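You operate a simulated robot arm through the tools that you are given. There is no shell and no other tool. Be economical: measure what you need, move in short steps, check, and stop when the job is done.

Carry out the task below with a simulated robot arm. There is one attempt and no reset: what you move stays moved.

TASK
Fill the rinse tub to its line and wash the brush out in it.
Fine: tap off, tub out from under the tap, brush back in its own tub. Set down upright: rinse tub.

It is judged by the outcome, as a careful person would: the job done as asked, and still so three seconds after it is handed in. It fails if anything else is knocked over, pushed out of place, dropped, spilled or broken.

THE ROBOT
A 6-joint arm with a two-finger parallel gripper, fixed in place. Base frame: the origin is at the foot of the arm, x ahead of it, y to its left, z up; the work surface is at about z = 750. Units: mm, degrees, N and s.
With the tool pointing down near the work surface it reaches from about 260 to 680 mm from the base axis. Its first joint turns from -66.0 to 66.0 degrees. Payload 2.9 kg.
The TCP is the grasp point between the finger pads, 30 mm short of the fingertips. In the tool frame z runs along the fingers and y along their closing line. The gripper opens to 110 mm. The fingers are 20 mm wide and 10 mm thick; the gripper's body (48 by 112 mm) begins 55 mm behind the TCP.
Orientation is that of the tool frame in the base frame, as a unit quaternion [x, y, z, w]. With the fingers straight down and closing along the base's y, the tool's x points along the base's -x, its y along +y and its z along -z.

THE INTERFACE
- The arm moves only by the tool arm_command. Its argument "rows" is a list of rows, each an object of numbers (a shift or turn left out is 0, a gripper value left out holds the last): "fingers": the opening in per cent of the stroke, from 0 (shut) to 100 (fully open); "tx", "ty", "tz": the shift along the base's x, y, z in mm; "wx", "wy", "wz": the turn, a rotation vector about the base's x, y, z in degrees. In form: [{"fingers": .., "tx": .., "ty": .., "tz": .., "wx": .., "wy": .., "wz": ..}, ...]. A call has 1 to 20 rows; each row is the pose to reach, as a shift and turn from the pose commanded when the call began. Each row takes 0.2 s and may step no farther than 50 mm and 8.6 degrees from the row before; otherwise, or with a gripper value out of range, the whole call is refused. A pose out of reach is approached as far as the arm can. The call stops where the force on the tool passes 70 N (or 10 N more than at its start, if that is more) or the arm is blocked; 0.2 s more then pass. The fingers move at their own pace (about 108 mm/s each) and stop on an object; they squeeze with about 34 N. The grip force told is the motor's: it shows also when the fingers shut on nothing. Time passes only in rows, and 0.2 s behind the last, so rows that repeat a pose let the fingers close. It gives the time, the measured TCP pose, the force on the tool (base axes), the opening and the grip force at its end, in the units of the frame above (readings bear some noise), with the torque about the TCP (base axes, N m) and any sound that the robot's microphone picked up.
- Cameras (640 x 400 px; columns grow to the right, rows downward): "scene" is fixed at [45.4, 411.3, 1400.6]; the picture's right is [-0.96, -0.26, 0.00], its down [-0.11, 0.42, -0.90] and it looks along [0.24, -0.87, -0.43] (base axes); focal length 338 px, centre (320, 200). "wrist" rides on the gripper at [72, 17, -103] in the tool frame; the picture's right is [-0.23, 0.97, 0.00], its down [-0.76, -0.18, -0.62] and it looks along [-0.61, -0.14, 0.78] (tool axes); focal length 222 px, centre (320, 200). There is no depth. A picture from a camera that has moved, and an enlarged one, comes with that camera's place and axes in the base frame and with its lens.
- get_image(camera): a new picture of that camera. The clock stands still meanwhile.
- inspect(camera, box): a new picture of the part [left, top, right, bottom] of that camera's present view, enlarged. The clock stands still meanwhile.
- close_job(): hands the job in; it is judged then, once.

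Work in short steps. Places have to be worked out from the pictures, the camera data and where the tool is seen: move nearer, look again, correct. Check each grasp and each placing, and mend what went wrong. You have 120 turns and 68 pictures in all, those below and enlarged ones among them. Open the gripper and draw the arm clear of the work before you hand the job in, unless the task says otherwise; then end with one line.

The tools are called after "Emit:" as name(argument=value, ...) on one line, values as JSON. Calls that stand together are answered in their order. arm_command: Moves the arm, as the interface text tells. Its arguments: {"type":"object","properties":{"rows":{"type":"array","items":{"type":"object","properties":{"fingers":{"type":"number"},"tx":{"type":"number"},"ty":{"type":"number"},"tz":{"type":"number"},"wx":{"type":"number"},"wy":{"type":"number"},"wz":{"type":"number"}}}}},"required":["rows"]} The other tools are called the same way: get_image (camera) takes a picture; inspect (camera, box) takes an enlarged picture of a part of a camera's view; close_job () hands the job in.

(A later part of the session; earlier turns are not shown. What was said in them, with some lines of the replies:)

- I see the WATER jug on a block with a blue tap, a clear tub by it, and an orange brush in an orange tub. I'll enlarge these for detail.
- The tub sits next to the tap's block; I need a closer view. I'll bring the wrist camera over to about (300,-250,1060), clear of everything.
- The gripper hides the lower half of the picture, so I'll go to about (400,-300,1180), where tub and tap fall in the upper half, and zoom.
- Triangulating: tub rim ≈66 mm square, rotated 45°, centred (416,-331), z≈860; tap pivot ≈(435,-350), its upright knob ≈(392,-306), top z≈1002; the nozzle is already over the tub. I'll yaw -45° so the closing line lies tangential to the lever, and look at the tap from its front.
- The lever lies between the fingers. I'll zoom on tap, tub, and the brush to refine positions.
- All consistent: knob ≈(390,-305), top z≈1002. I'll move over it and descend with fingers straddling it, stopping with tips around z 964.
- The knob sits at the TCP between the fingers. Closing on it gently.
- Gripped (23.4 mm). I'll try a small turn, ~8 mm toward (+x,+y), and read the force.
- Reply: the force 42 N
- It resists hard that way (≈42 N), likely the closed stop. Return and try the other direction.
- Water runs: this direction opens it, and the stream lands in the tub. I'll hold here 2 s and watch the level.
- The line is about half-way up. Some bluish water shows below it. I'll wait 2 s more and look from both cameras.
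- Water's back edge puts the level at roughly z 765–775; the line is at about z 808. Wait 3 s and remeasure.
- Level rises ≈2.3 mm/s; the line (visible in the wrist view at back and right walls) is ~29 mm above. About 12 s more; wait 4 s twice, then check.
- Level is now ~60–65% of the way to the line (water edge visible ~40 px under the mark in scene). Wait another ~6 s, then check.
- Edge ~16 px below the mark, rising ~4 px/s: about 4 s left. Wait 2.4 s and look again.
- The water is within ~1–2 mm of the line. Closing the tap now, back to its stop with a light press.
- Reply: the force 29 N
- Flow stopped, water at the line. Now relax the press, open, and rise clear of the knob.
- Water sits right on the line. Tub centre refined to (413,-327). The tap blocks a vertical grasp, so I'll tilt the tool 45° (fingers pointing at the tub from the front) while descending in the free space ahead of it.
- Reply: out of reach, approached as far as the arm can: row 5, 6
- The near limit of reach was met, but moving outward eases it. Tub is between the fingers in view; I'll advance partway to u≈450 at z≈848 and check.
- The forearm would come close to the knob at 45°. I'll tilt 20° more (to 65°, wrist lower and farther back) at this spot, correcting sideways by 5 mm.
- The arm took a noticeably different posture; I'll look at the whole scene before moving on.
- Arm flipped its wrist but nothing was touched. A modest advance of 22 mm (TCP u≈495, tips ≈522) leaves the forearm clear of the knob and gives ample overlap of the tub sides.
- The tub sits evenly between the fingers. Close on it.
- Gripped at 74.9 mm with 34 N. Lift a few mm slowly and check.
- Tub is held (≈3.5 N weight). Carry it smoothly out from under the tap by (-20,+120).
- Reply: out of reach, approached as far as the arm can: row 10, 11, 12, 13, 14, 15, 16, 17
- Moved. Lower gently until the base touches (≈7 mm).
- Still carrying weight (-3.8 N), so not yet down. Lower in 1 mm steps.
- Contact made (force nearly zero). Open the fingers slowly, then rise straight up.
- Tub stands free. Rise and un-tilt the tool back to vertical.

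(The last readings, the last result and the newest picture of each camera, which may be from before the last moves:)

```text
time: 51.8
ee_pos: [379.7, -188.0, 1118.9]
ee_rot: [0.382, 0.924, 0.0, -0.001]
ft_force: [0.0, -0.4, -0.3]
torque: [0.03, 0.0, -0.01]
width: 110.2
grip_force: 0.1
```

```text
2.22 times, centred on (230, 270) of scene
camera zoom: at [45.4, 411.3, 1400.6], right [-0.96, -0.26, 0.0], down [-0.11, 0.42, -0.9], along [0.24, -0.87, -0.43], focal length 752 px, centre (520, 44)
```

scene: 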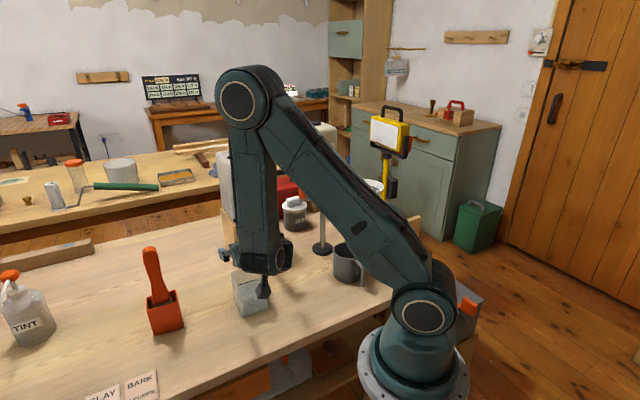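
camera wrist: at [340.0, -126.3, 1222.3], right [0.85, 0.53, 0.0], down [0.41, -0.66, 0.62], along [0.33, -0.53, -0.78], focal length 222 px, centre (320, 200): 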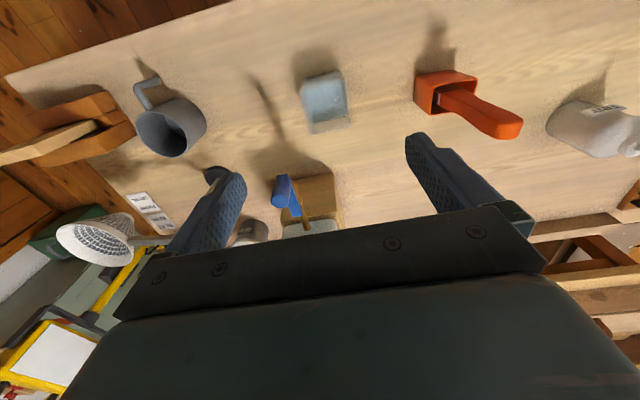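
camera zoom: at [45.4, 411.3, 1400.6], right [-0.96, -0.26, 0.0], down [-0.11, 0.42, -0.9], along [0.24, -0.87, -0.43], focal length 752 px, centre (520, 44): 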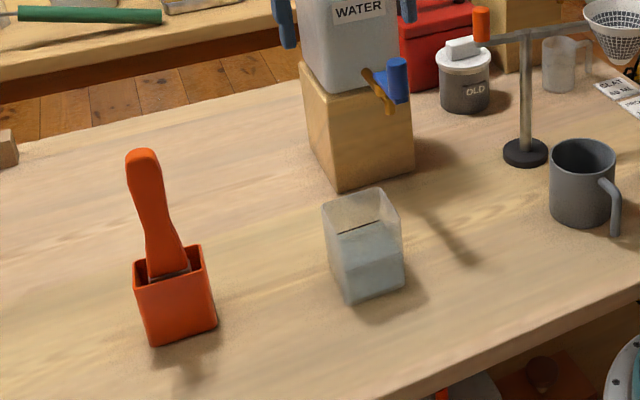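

Tub stands upright, full to the line. Now zoom on the brush from both cameras to locate its handle.

Emit:
inspect(camera="wrist", box=[390, 50, 550, 150])

Emit:
inspect(camera="scene", box=[120, 230, 216, 345])

Emit:
inspect(camera="wrist", box=[280, 55, 380, 145])

```text
4.00 times, centred on (470, 100) of wrist
camera zoom: at [340.0, -126.3, 1222.3], right [0.85, 0.53, 0.0], down [0.41, -0.66, 0.62], along [0.33, -0.53, -0.78], focal length 888 px, centre (-280, 600)
```

zoom: 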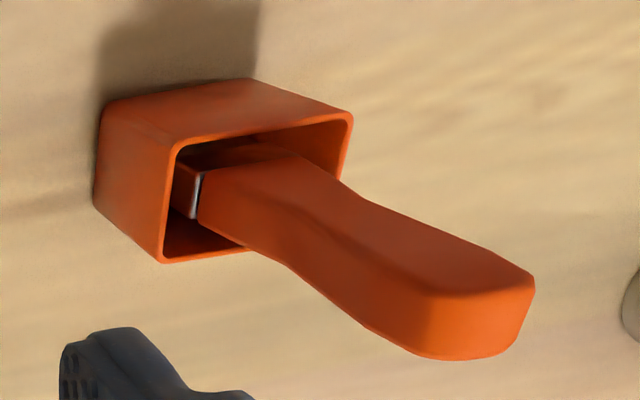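

```text
3.48 times, centred on (168, 288) of scene
camera zoom: at [45.4, 411.3, 1400.6], right [-0.96, -0.26, 0.0], down [-0.11, 0.42, -0.9], along [0.24, -0.87, -0.43], focal length 1177 px, centre (849, -104)
```

zoom: 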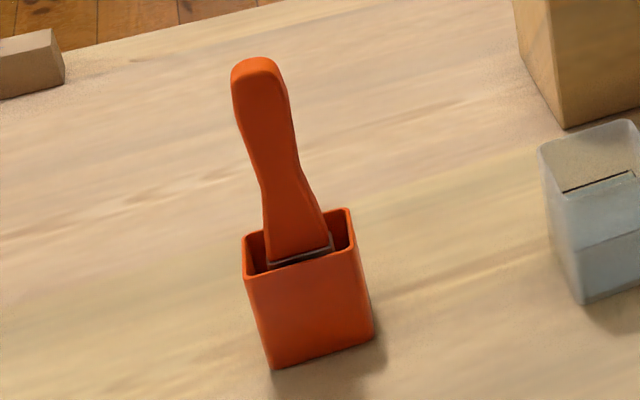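

```text
4.44 times, centred on (330, 100) of wrist
camera zoom: at [340.0, -126.3, 1222.3], right [0.85, 0.53, 0.0], down [0.41, -0.66, 0.62], along [0.33, -0.53, -0.78], focal length 987 px, centre (276, 644)
```

zoom: 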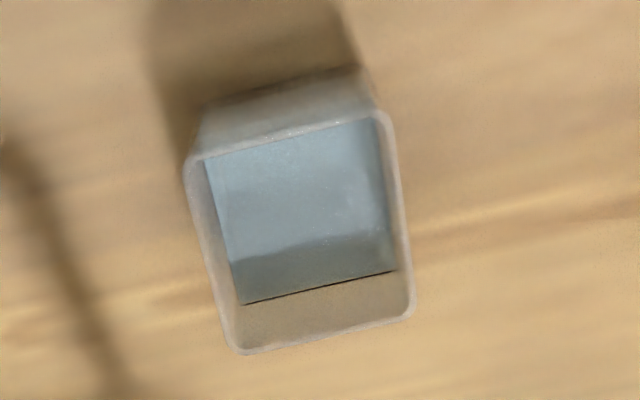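

Rinse tub centre ≈(406,-212), water on the line. Brush tub centre ≈(572,-92), rim z≈842; the brush stands nearly upright, handle top ≈(568,-90,982), wide axis ≈40°. I'll move above it with yaw -5°.

Emit:
arm_command(rows=[{"tx": 38, "ty": 20, "tz": -5, "wz": -2}, {"tx": 76, "ty": 40, "tz": -10, "wz": -4}, {"tx": 113, "ty": 59, "tz": -20, "wz": -5}, {"tx": 150, "ty": 79, "tz": -30, "wz": -5}, {"tx": 188, "ty": 98, "tz": -40, "wz": -5, "fingers": 70}])

Emit:
get_image(camera="wrist")

Emit:
inspect(camera="scene", box=[90, 170, 240, 350])

```text
time: 53.0
ee_pos: [568.6, -88.9, 1078.2]
ee_rot: [0.423, 0.906, 0.0, 0.0]
ft_force: [1.1, 0.0, -0.4]
torque: [-0.04, -0.02, 0.0]
width: 76.7
grip_force: 0.1
```

```text
21 pictures are left
camera wrist: at [534.4, -24.1, 1180.7], right [0.89, 0.45, 0.0], down [0.35, -0.7, 0.62], along [0.28, -0.56, -0.78], focal length 222 px, centre (320, 200)
```

wrist: 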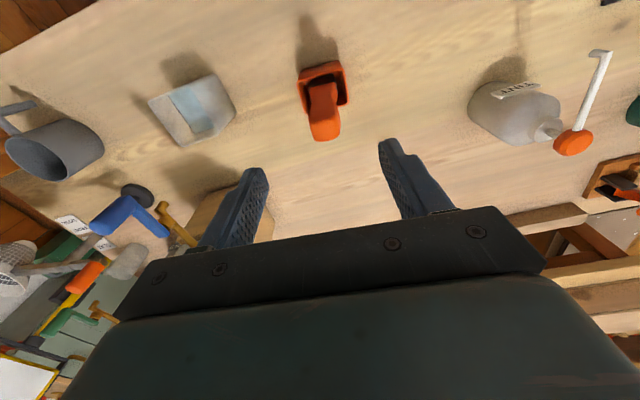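

```text
2.22 times, centred on (165, 260) of scene
camera zoom: at [45.4, 411.3, 1400.6], right [-0.96, -0.26, 0.0], down [-0.11, 0.42, -0.9], along [0.24, -0.87, -0.43], focal length 752 px, centre (664, 67)
```

zoom: 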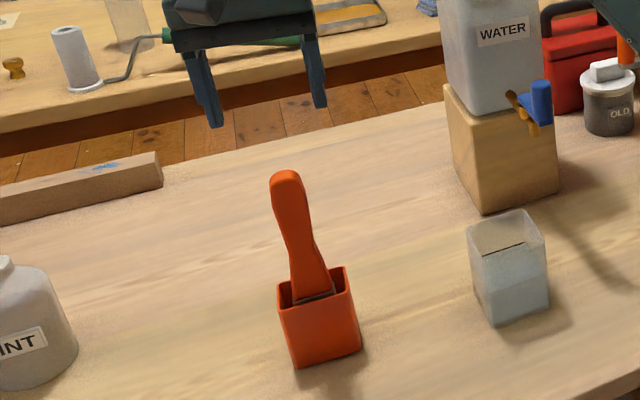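

Handle is upright, centred ≈(571,-91). Descend straddling it to TCP z≈946.

Emit:
arm_command(rows=[{"tx": 2.5, "ty": -2, "tz": -35}, {"tx": 2.5, "ty": -2, "tz": -70}, {"tx": 2.5, "ty": -2, "tz": -100}, {"tx": 2.5, "ty": -2, "tz": -120}, {"tx": 2.5, "ty": -2, "tz": -132}])

Emit:
inspect(camera="wrist", box=[200, 50, 460, 230])

Emit:
inspect(camera="scene", box=[110, 200, 230, 350])

```text
time: 54.2
ee_pos: [571.3, -93.1, 946.0]
ee_rot: [0.423, 0.906, 0.0, 0.0]
ft_force: [0.0, -0.7, -0.2]
torque: [-0.05, 0.04, -0.01]
width: 77.2
grip_force: 0.0
```

```text
2.22 times, centred on (330, 140) of wrist
camera zoom: at [536.9, -27.0, 1048.9], right [0.89, 0.45, 0.0], down [0.35, -0.7, 0.62], along [0.28, -0.56, -0.78], focal length 494 px, centre (298, 333)
```

zoom: 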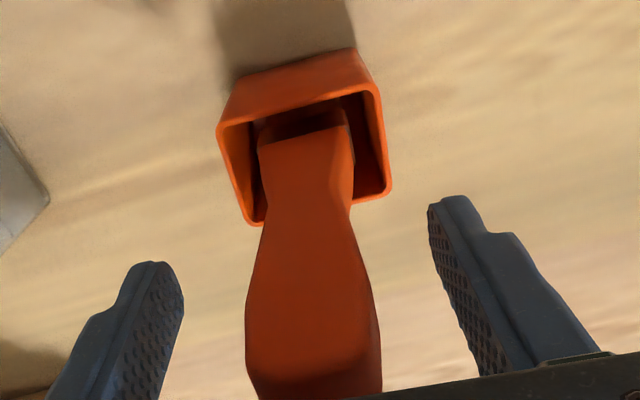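

```text
2.67 times, centred on (170, 275) of scene
camera zoom: at [45.4, 411.3, 1400.6], right [-0.96, -0.26, 0.0], down [-0.11, 0.42, -0.9], along [0.24, -0.87, -0.43], focal length 902 px, centre (720, 0)
```

zoom: 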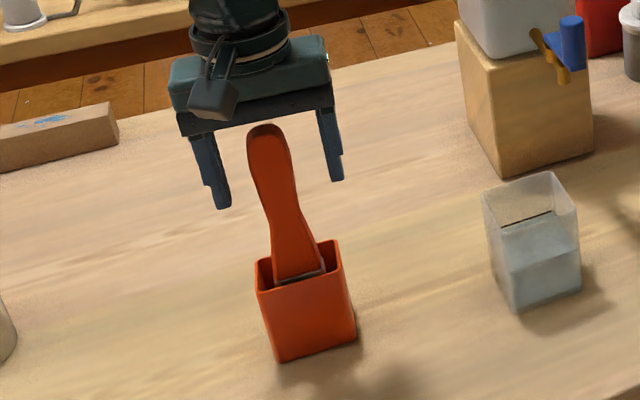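

Handle is ~4 mm to the right of the centre line; shift by that and close.

Emit:
arm_command(rows=[{"tx": 3.5, "ty": 1.8}, {"tx": 3.5, "ty": 1.8, "fingers": 45}, {"tx": 3.5, "ty": 1.8, "fingers": 35}, {"tx": 3.5, "ty": 1.8, "fingers": 25}, {"tx": 3.5, "ty": 1.8, "fingers": 15}, {"tx": 3.5, "ty": 1.8, "fingers": 15}])

Emit:
inspect(camera="wrist", box=[200, 50, 460, 230])

```text
time: 55.6
ee_pos: [573.9, -90.1, 946.5]
ee_rot: [0.423, 0.906, 0.0, 0.0]
ft_force: [0.7, 0.4, 1.2]
torque: [0.0, 0.01, -0.01]
width: 29.2
grip_force: 33.9
```

```text
2.22 times, centred on (330, 140) of wrist
camera zoom: at [540.3, -24.8, 1049.4], right [0.89, 0.45, 0.0], down [0.35, -0.7, 0.62], along [0.28, -0.56, -0.78], focal length 494 px, centre (298, 333)
```

zoom: 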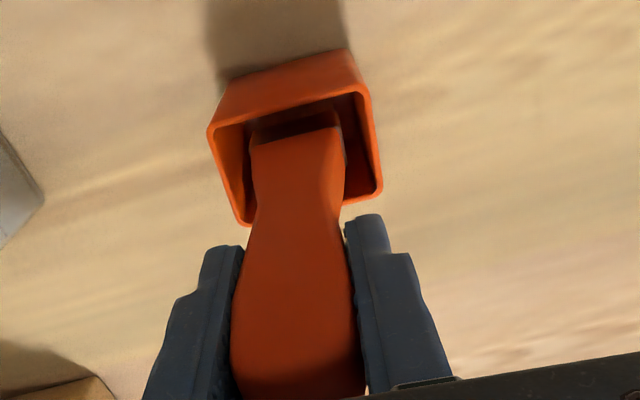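

Firm grip (29.2 mm). Lift straight up slowly.

Emit:
arm_command(rows=[{"tz": 5}, {"tz": 15}, {"tz": 30}, {"tz": 50}, {"tz": 70}, {"tz": 90}, {"tz": 110}, {"tz": 130}, {"tz": 150}, {"tz": 150}])

Emit:
inspect(camera="scene", box=[90, 130, 290, 350])

Emit:
get_image(camera="wrist")

```text
time: 57.8
ee_pos: [574.6, -91.4, 1096.6]
ee_rot: [0.422, 0.906, 0.0, -0.001]
ft_force: [0.1, -0.4, -1.1]
torque: [-0.02, 0.01, -0.02]
width: 29.2
grip_force: 34.6
```

```text
1.82 times, centred on (190, 240) of scene
camera zoom: at [45.4, 411.3, 1400.6], right [-0.96, -0.26, 0.0], down [-0.11, 0.42, -0.9], along [0.24, -0.87, -0.43], focal length 615 px, centre (556, 127)
```

zoom: 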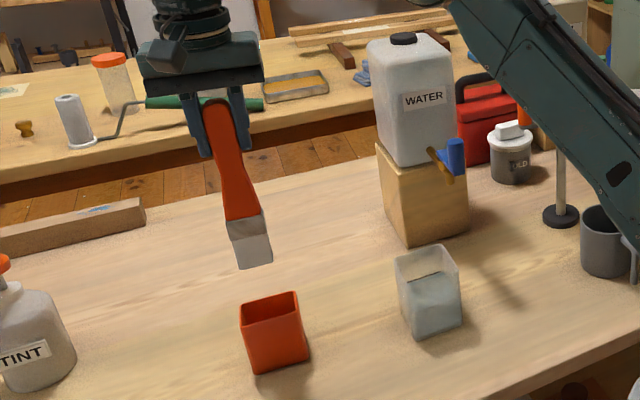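

```text
15 pictures are left
camera wrist: at [539.8, -25.0, 1200.1], right [0.89, 0.45, 0.0], down [0.35, -0.7, 0.62], along [0.28, -0.56, -0.78], focal length 222 px, centre (320, 200)
```

wrist: 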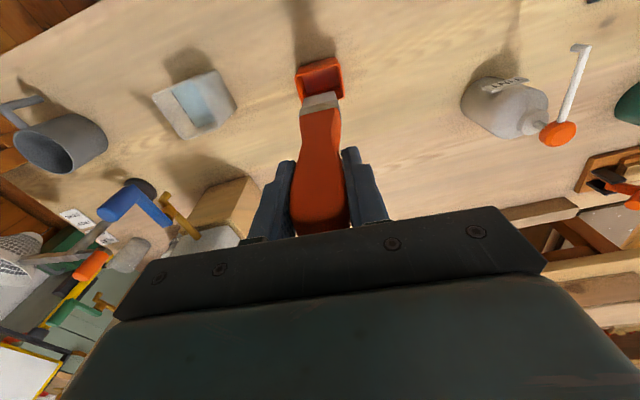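

Brush out cleanly, hanging vertical. Carry it above the rinse tub at (406,-212) with yaw +3° to match the tub.

Emit:
arm_command(rows=[{"tx": -15, "ty": -11}, {"tx": -40, "ty": -29}, {"tx": -65, "ty": -47, "wz": 1}, {"tx": -90, "ty": -65, "wz": 2}, {"tx": -115, "ty": -83, "wz": 3}, {"tx": -140, "ty": -101, "wz": 3}, {"tx": -158, "ty": -114, "wz": 3}, {"tx": -168, "ty": -121, "wz": 3}, {"tx": -168, "ty": -121, "wz": 3}])

Emit:
inspect(camera="wrist", box=[240, 40, 420, 160])

Emit:
inspect(camera="scene", box=[180, 180, 320, 330])

```text
time: 59.8
ee_pos: [406.7, -212.1, 1096.9]
ee_rot: [0.4, 0.917, 0.0, -0.001]
ft_force: [0.1, -0.1, -0.4]
torque: [0.04, -0.01, -0.02]
width: 29.7
grip_force: 33.8
```

```text
3.33 times, centred on (330, 100) of wrist
camera zoom: at [368.5, -147.7, 1200.3], right [0.87, 0.5, 0.0], down [0.39, -0.68, 0.62], along [0.31, -0.54, -0.78], focal length 740 px, centre (287, 533)
```

zoom: 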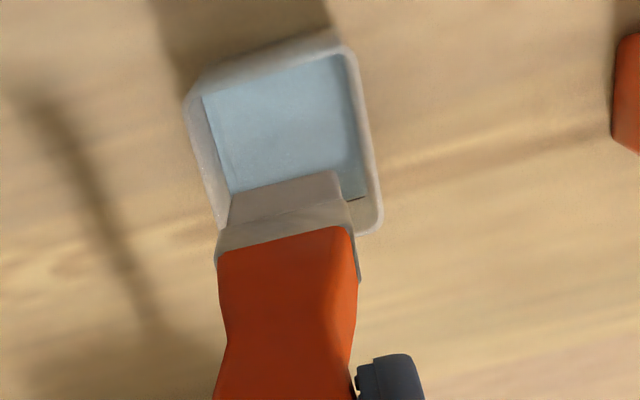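

```text
2.67 times, centred on (250, 255) of scene
camera zoom: at [45.4, 411.3, 1400.6], right [-0.96, -0.26, 0.0], down [-0.11, 0.42, -0.9], along [0.24, -0.87, -0.43], focal length 902 px, centre (507, 53)
```

zoom: 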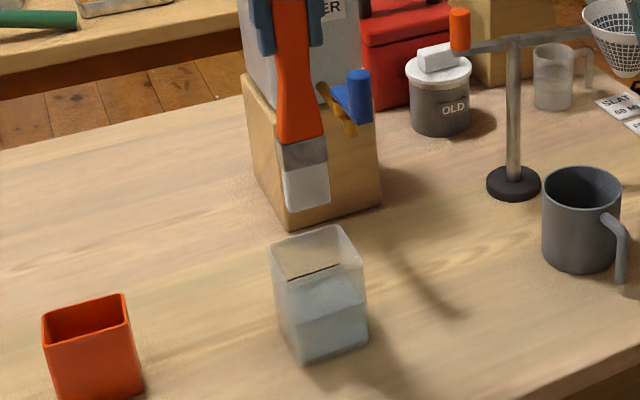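

The brush tip is centred over the tub (42 mm wide in a 62 mm opening). Lower slowly into the water.

Emit:
arm_command(rows=[{"tx": -1, "ty": 1, "tz": -10}, {"tx": -1, "ty": 1, "tz": -24}, {"tx": -1, "ty": 1, "tz": -38}, {"tx": -1, "ty": 1, "tz": -52}, {"tx": -1, "ty": 1, "tz": -65}, {"tx": -1, "ty": 1, "tz": -77}, {"tx": -1, "ty": 1, "tz": -89}, {"tx": -1, "ty": 1, "tz": -101}, {"tx": -1, "ty": 1, "tz": -112}, {"tx": -1, "ty": 1, "tz": -122}, {"tx": -1, "ty": 1, "tz": -130}, {"tx": -1, "ty": 1, "tz": -135}, {"tx": -1, "ty": 1, "tz": -135}])

Emit:
inspect(camera="scene", box=[190, 180, 310, 310])

```text
time: 62.6
ee_pos: [404.8, -212.3, 961.3]
ee_rot: [0.399, 0.917, 0.0, -0.001]
ft_force: [0.1, 0.6, -1.4]
torque: [0.0, -0.01, -0.01]
width: 29.4
grip_force: 34.3
```

```text
3.08 times, centred on (250, 245) of scene
camera zoom: at [45.4, 411.3, 1400.6], right [-0.96, -0.26, 0.0], down [-0.11, 0.42, -0.9], along [0.24, -0.87, -0.43], focal length 1041 px, centre (535, 62)
```

zoom: 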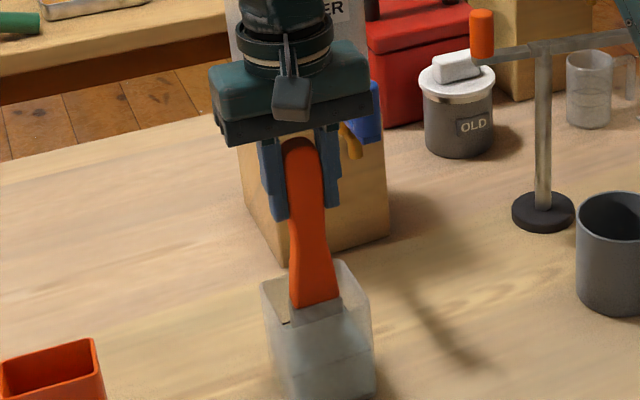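

Bristles are submerged, no contact force. Swish gently ±9 mm across and ±4 mm sideways with small up-down strokes.

Emit:
arm_command(rows=[{"tx": 3.5, "ty": -3.5}, {"tx": 6.5, "ty": -6.5}, {"tx": 2, "ty": -2}, {"tx": -3, "ty": 3}, {"tx": -6.5, "ty": 6.5}, {"tx": -2, "ty": 2}, {"tx": 3, "ty": -3}, {"tx": 6.5, "ty": -6.5}, {"tx": 2, "ty": -2}, {"tx": -3, "ty": 3}, {"tx": -6.5, "ty": 6.5}, {"tx": -2, "ty": 2}, {"tx": 3, "ty": 3}, {"tx": 0, "ty": 0}, {"tx": -3, "ty": -3}, {"tx": 0, "ty": 0}, {"tz": 8}, {"tz": 15}, {"tz": 6}, {"tz": 0}])

Emit:
arm_command(rows=[{"tx": 3.5, "ty": -3.5}, {"tx": 6.5, "ty": -6.5}, {"tx": 2, "ty": -2}, {"tx": -3, "ty": 3}, {"tx": -6.5, "ty": 6.5}, {"tx": -2, "ty": 2}, {"tx": 3, "ty": -3}, {"tx": 6.5, "ty": -6.5}, {"tx": 2, "ty": -2}, {"tx": -3, "ty": 3}, {"tx": -6.5, "ty": 6.5}, {"tx": -2, "ty": 2}, {"tx": 3, "ty": 3}, {"tx": 0, "ty": 0}, {"tx": -3, "ty": -3}, {"tx": 0, "ty": 0}, {"tz": 8}, {"tz": 15}, {"tz": 6}, {"tz": 0}])

Emit:
inspect(camera="scene", box=[190, 180, 310, 310])

```text
time: 66.8
ee_pos: [405.1, -210.8, 961.4]
ee_rot: [0.399, 0.917, 0.0, 0.0]
ft_force: [-0.3, 0.0, -1.2]
torque: [-0.04, -0.01, 0.02]
width: 29.7
grip_force: 34.3
```

```text
time: 71.0
ee_pos: [405.2, -210.1, 961.5]
ee_rot: [0.399, 0.917, 0.0, 0.001]
ft_force: [-0.6, 0.8, -0.9]
torque: [0.0, 0.03, 0.01]
width: 29.4
grip_force: 34.2
```

```text
3.08 times, centred on (250, 245) of scene
camera zoom: at [45.4, 411.3, 1400.6], right [-0.96, -0.26, 0.0], down [-0.11, 0.42, -0.9], along [0.24, -0.87, -0.43], focal length 1041 px, centre (535, 62)
```

zoom: 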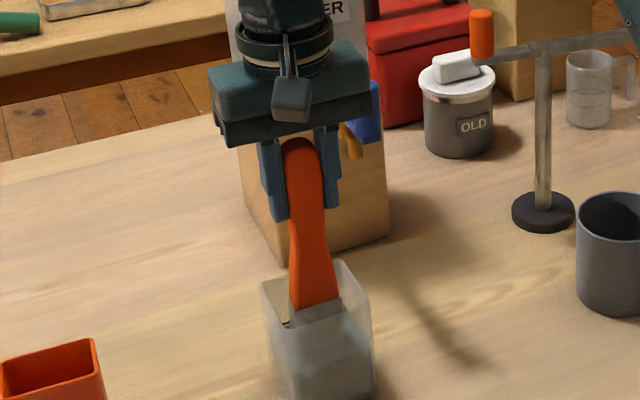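

The water has gone grey: the brush is washing out. Another two rounds of swishing, then lift slightly and let it drip above the water.

Emit:
arm_command(rows=[{"tx": 3.5, "ty": -3.5}, {"tx": 7, "ty": -7}, {"tx": 2, "ty": -2}, {"tx": -3, "ty": 3}, {"tx": -7, "ty": 7}, {"tx": -2, "ty": 2}, {"tx": 3, "ty": -3}, {"tx": 7, "ty": -7}, {"tx": 2, "ty": -2}, {"tx": -3, "ty": 3}, {"tx": -7, "ty": 7}, {"tx": -2, "ty": 2}, {"tx": 3, "ty": 3}, {"tx": 0, "ty": 0}, {"tx": -3, "ty": -3}, {"tx": 0, "ty": 0}, {"tz": 8}, {"tz": 15}, {"tz": 6}, {"tz": 0}])

Emit:
arm_command(rows=[{"tx": 3.5, "ty": -3.5}, {"tx": 7, "ty": -7}, {"tx": 2, "ty": -2}, {"tx": -3, "ty": 3}, {"tx": -7, "ty": 7}, {"tx": -2, "ty": 2}, {"tx": 3, "ty": -3}, {"tx": 7, "ty": -7}, {"tx": 2, "ty": -2}, {"tx": -3, "ty": 3}, {"tx": -7, "ty": 7}, {"tx": -2, "ty": 2}, {"tx": 3, "ty": 3}, {"tx": 0, "ty": 0}, {"tx": -3, "ty": -3}, {"tx": 0, "ty": 0}, {"tz": 8}, {"tz": 15}, {"tz": 6}, {"tz": 0}])

Emit:
arm_command(rows=[{"tz": 8}, {"tz": 18}, {"tz": 28}, {"tz": 38}, {"tz": 48}, {"tz": 58}, {"tz": 62}, {"tz": 62}, {"tz": 62}, {"tz": 62}, {"tz": 62}, {"tz": 62}, {"tz": 62}, {"tz": 62}, {"tz": 75}, {"tz": 95}, {"tz": 115}, {"tz": 135}, {"tz": 135}, {"tz": 135}])

Emit:
inspect(camera="scene", box=[180, 180, 320, 330])

```text
time: 75.2
ee_pos: [405.2, -210.5, 961.9]
ee_rot: [0.399, 0.917, -0.001, 0.0]
ft_force: [0.2, 0.4, -0.3]
torque: [-0.01, -0.03, -0.01]
width: 29.7
grip_force: 33.8
```

```text
time: 79.4
ee_pos: [405.2, -209.1, 960.9]
ee_rot: [0.4, 0.917, -0.001, 0.0]
ft_force: [-0.2, 0.1, -1.2]
torque: [0.0, -0.02, -0.04]
width: 29.7
grip_force: 34.4
```

```text
time: 83.6
ee_pos: [405.5, -211.1, 1096.3]
ee_rot: [0.399, 0.917, 0.0, 0.0]
ft_force: [0.3, 0.2, -0.6]
torque: [0.0, 0.03, 0.0]
width: 29.7
grip_force: 33.8
```

```text
2.67 times, centred on (250, 255) of scene
camera zoom: at [45.4, 411.3, 1400.6], right [-0.96, -0.26, 0.0], down [-0.11, 0.42, -0.9], along [0.24, -0.87, -0.43], focal length 902 px, centre (507, 53)
```

zoom: 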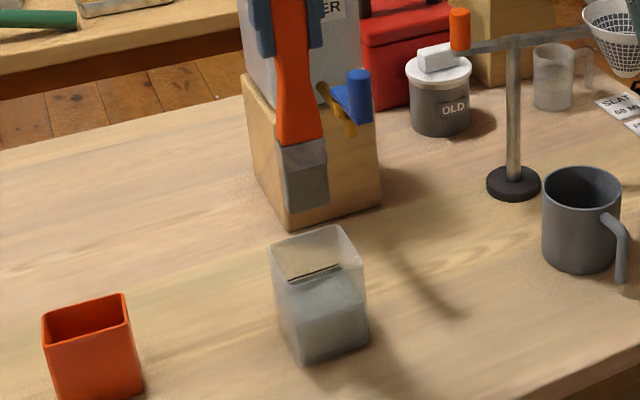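

Bristles changed from paint-white to clean grey, water clouded, nothing dripped. Carry back over its own tub, reversing the exact offsets.

Emit:
arm_command(rows=[{"tx": 10, "ty": 7}, {"tx": 30, "ty": 21}, {"tx": 55, "ty": 39, "wz": -1}, {"tx": 80, "ty": 57, "wz": -2}, {"tx": 105, "ty": 75, "wz": -3}, {"tx": 130, "ty": 92, "wz": -3}, {"tx": 150, "ty": 106, "wz": -3}, {"tx": 163, "ty": 116, "wz": -3}, {"tx": 169, "ty": 120, "wz": -3}, {"tx": 169, "ty": 120, "wz": -3}])

Emit:
inspect(camera="wrist", box=[240, 20, 400, 130])

```text
time: 85.8
ee_pos: [573.3, -90.0, 1095.8]
ee_rot: [0.423, 0.906, -0.001, 0.0]
ft_force: [-0.1, -0.5, -0.8]
torque: [0.02, -0.01, 0.0]
width: 29.5
grip_force: 33.9
```

```text
3.64 times, centred on (320, 75) of wrist
camera zoom: at [540.0, -24.3, 1199.3], right [0.89, 0.45, 0.0], down [0.35, -0.7, 0.62], along [0.28, -0.56, -0.78], focal length 808 px, centre (320, 654)
```

zoom: 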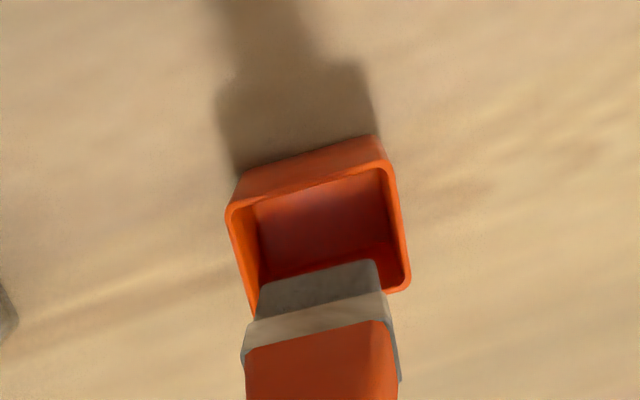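

Above its tub at the same pose it was lifted to. Lower straight down slowly, watching the force.

Emit:
arm_command(rows=[{"tz": -12}, {"tz": -25}, {"tz": -38}, {"tz": -51}, {"tz": -63}, {"tz": -75}, {"tz": -87}])

Emit:
arm_command(rows=[{"tz": -12}, {"tz": -24}, {"tz": -36}, {"tz": -46}, {"tz": -54}, {"tz": -59}, {"tz": -61.5}, {"tz": -61.5}])

Emit:
inspect(camera="scene", box=[110, 200, 230, 350])

```text
time: 87.4
ee_pos: [573.8, -89.9, 1010.0]
ee_rot: [0.422, 0.906, 0.0, 0.0]
ft_force: [1.4, -1.0, -0.9]
torque: [0.03, -0.01, 0.01]
width: 29.7
grip_force: 34.2
```

```text
time: 89.2
ee_pos: [573.3, -90.4, 947.3]
ee_rot: [0.422, 0.906, 0.0, 0.0]
ft_force: [-0.4, 0.1, -0.4]
torque: [0.0, -0.01, 0.01]
width: 29.6
grip_force: 34.2
```

```text
2.67 times, centred on (170, 275) of scene
camera zoom: at [45.4, 411.3, 1400.6], right [-0.96, -0.26, 0.0], down [-0.11, 0.42, -0.9], along [0.24, -0.87, -0.43], focal length 902 px, centre (720, 0)
```

zoom: 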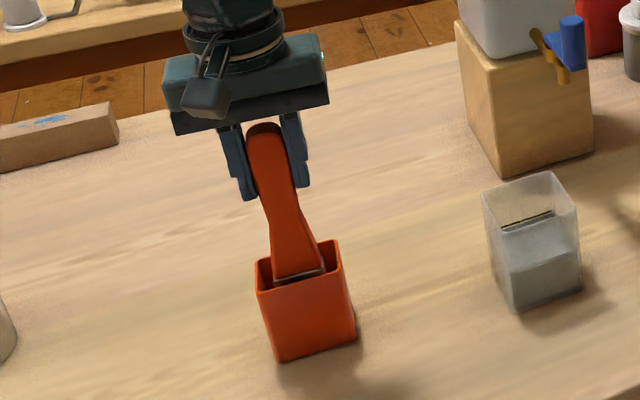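

The brush is back in its tub exactly as before. Open gently and rise away.

Emit:
arm_command(rows=[{"tz": -1}, {"tz": -1, "fingers": 35}, {"tz": -1, "fingers": 45}, {"tz": -1, "fingers": 60}, {"tz": -1, "fingers": 70}, {"tz": 15}, {"tz": 50}, {"tz": 90}, {"tz": 130}, {"tz": 165}, {"tz": 165}])

Emit:
get_image(camera="scene")

Emit:
inspect(camera="scene", box=[120, 180, 340, 350])

```text
time: 91.6
ee_pos: [573.7, -91.0, 1114.0]
ee_rot: [0.423, 0.906, 0.0, 0.0]
ft_force: [-0.1, 0.1, -0.1]
torque: [0.0, 0.0, 0.01]
width: 77.0
grip_force: 0.1
```

```text
7 pictures are left
```

scene: 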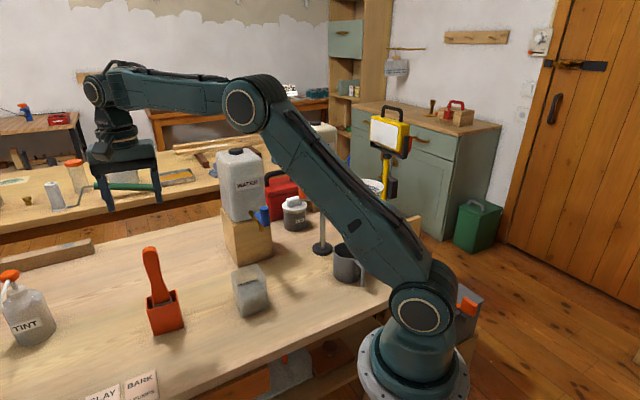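

```text
2.35 times, centred on (230, 265) of scene
camera zoom: at [45.4, 411.3, 1400.6], right [-0.96, -0.26, 0.0], down [-0.11, 0.42, -0.9], along [0.24, -0.87, -0.43], focal length 796 px, centre (532, 47)
```

zoom: 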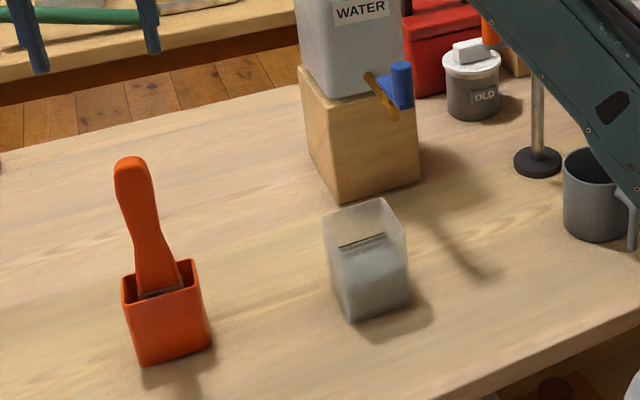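

Tap is off with no stream, the rinse tub is upright and clear of the tap, the brush is back in its tub, and the arm is clear. Handing in.

Emit:
close_job()

```text
The job is handed in.
```

I filled the rinse tub to its line and washed the brush out in it. The tap is off, the tub stands upright out from under it, and the brush is back in its own tub.
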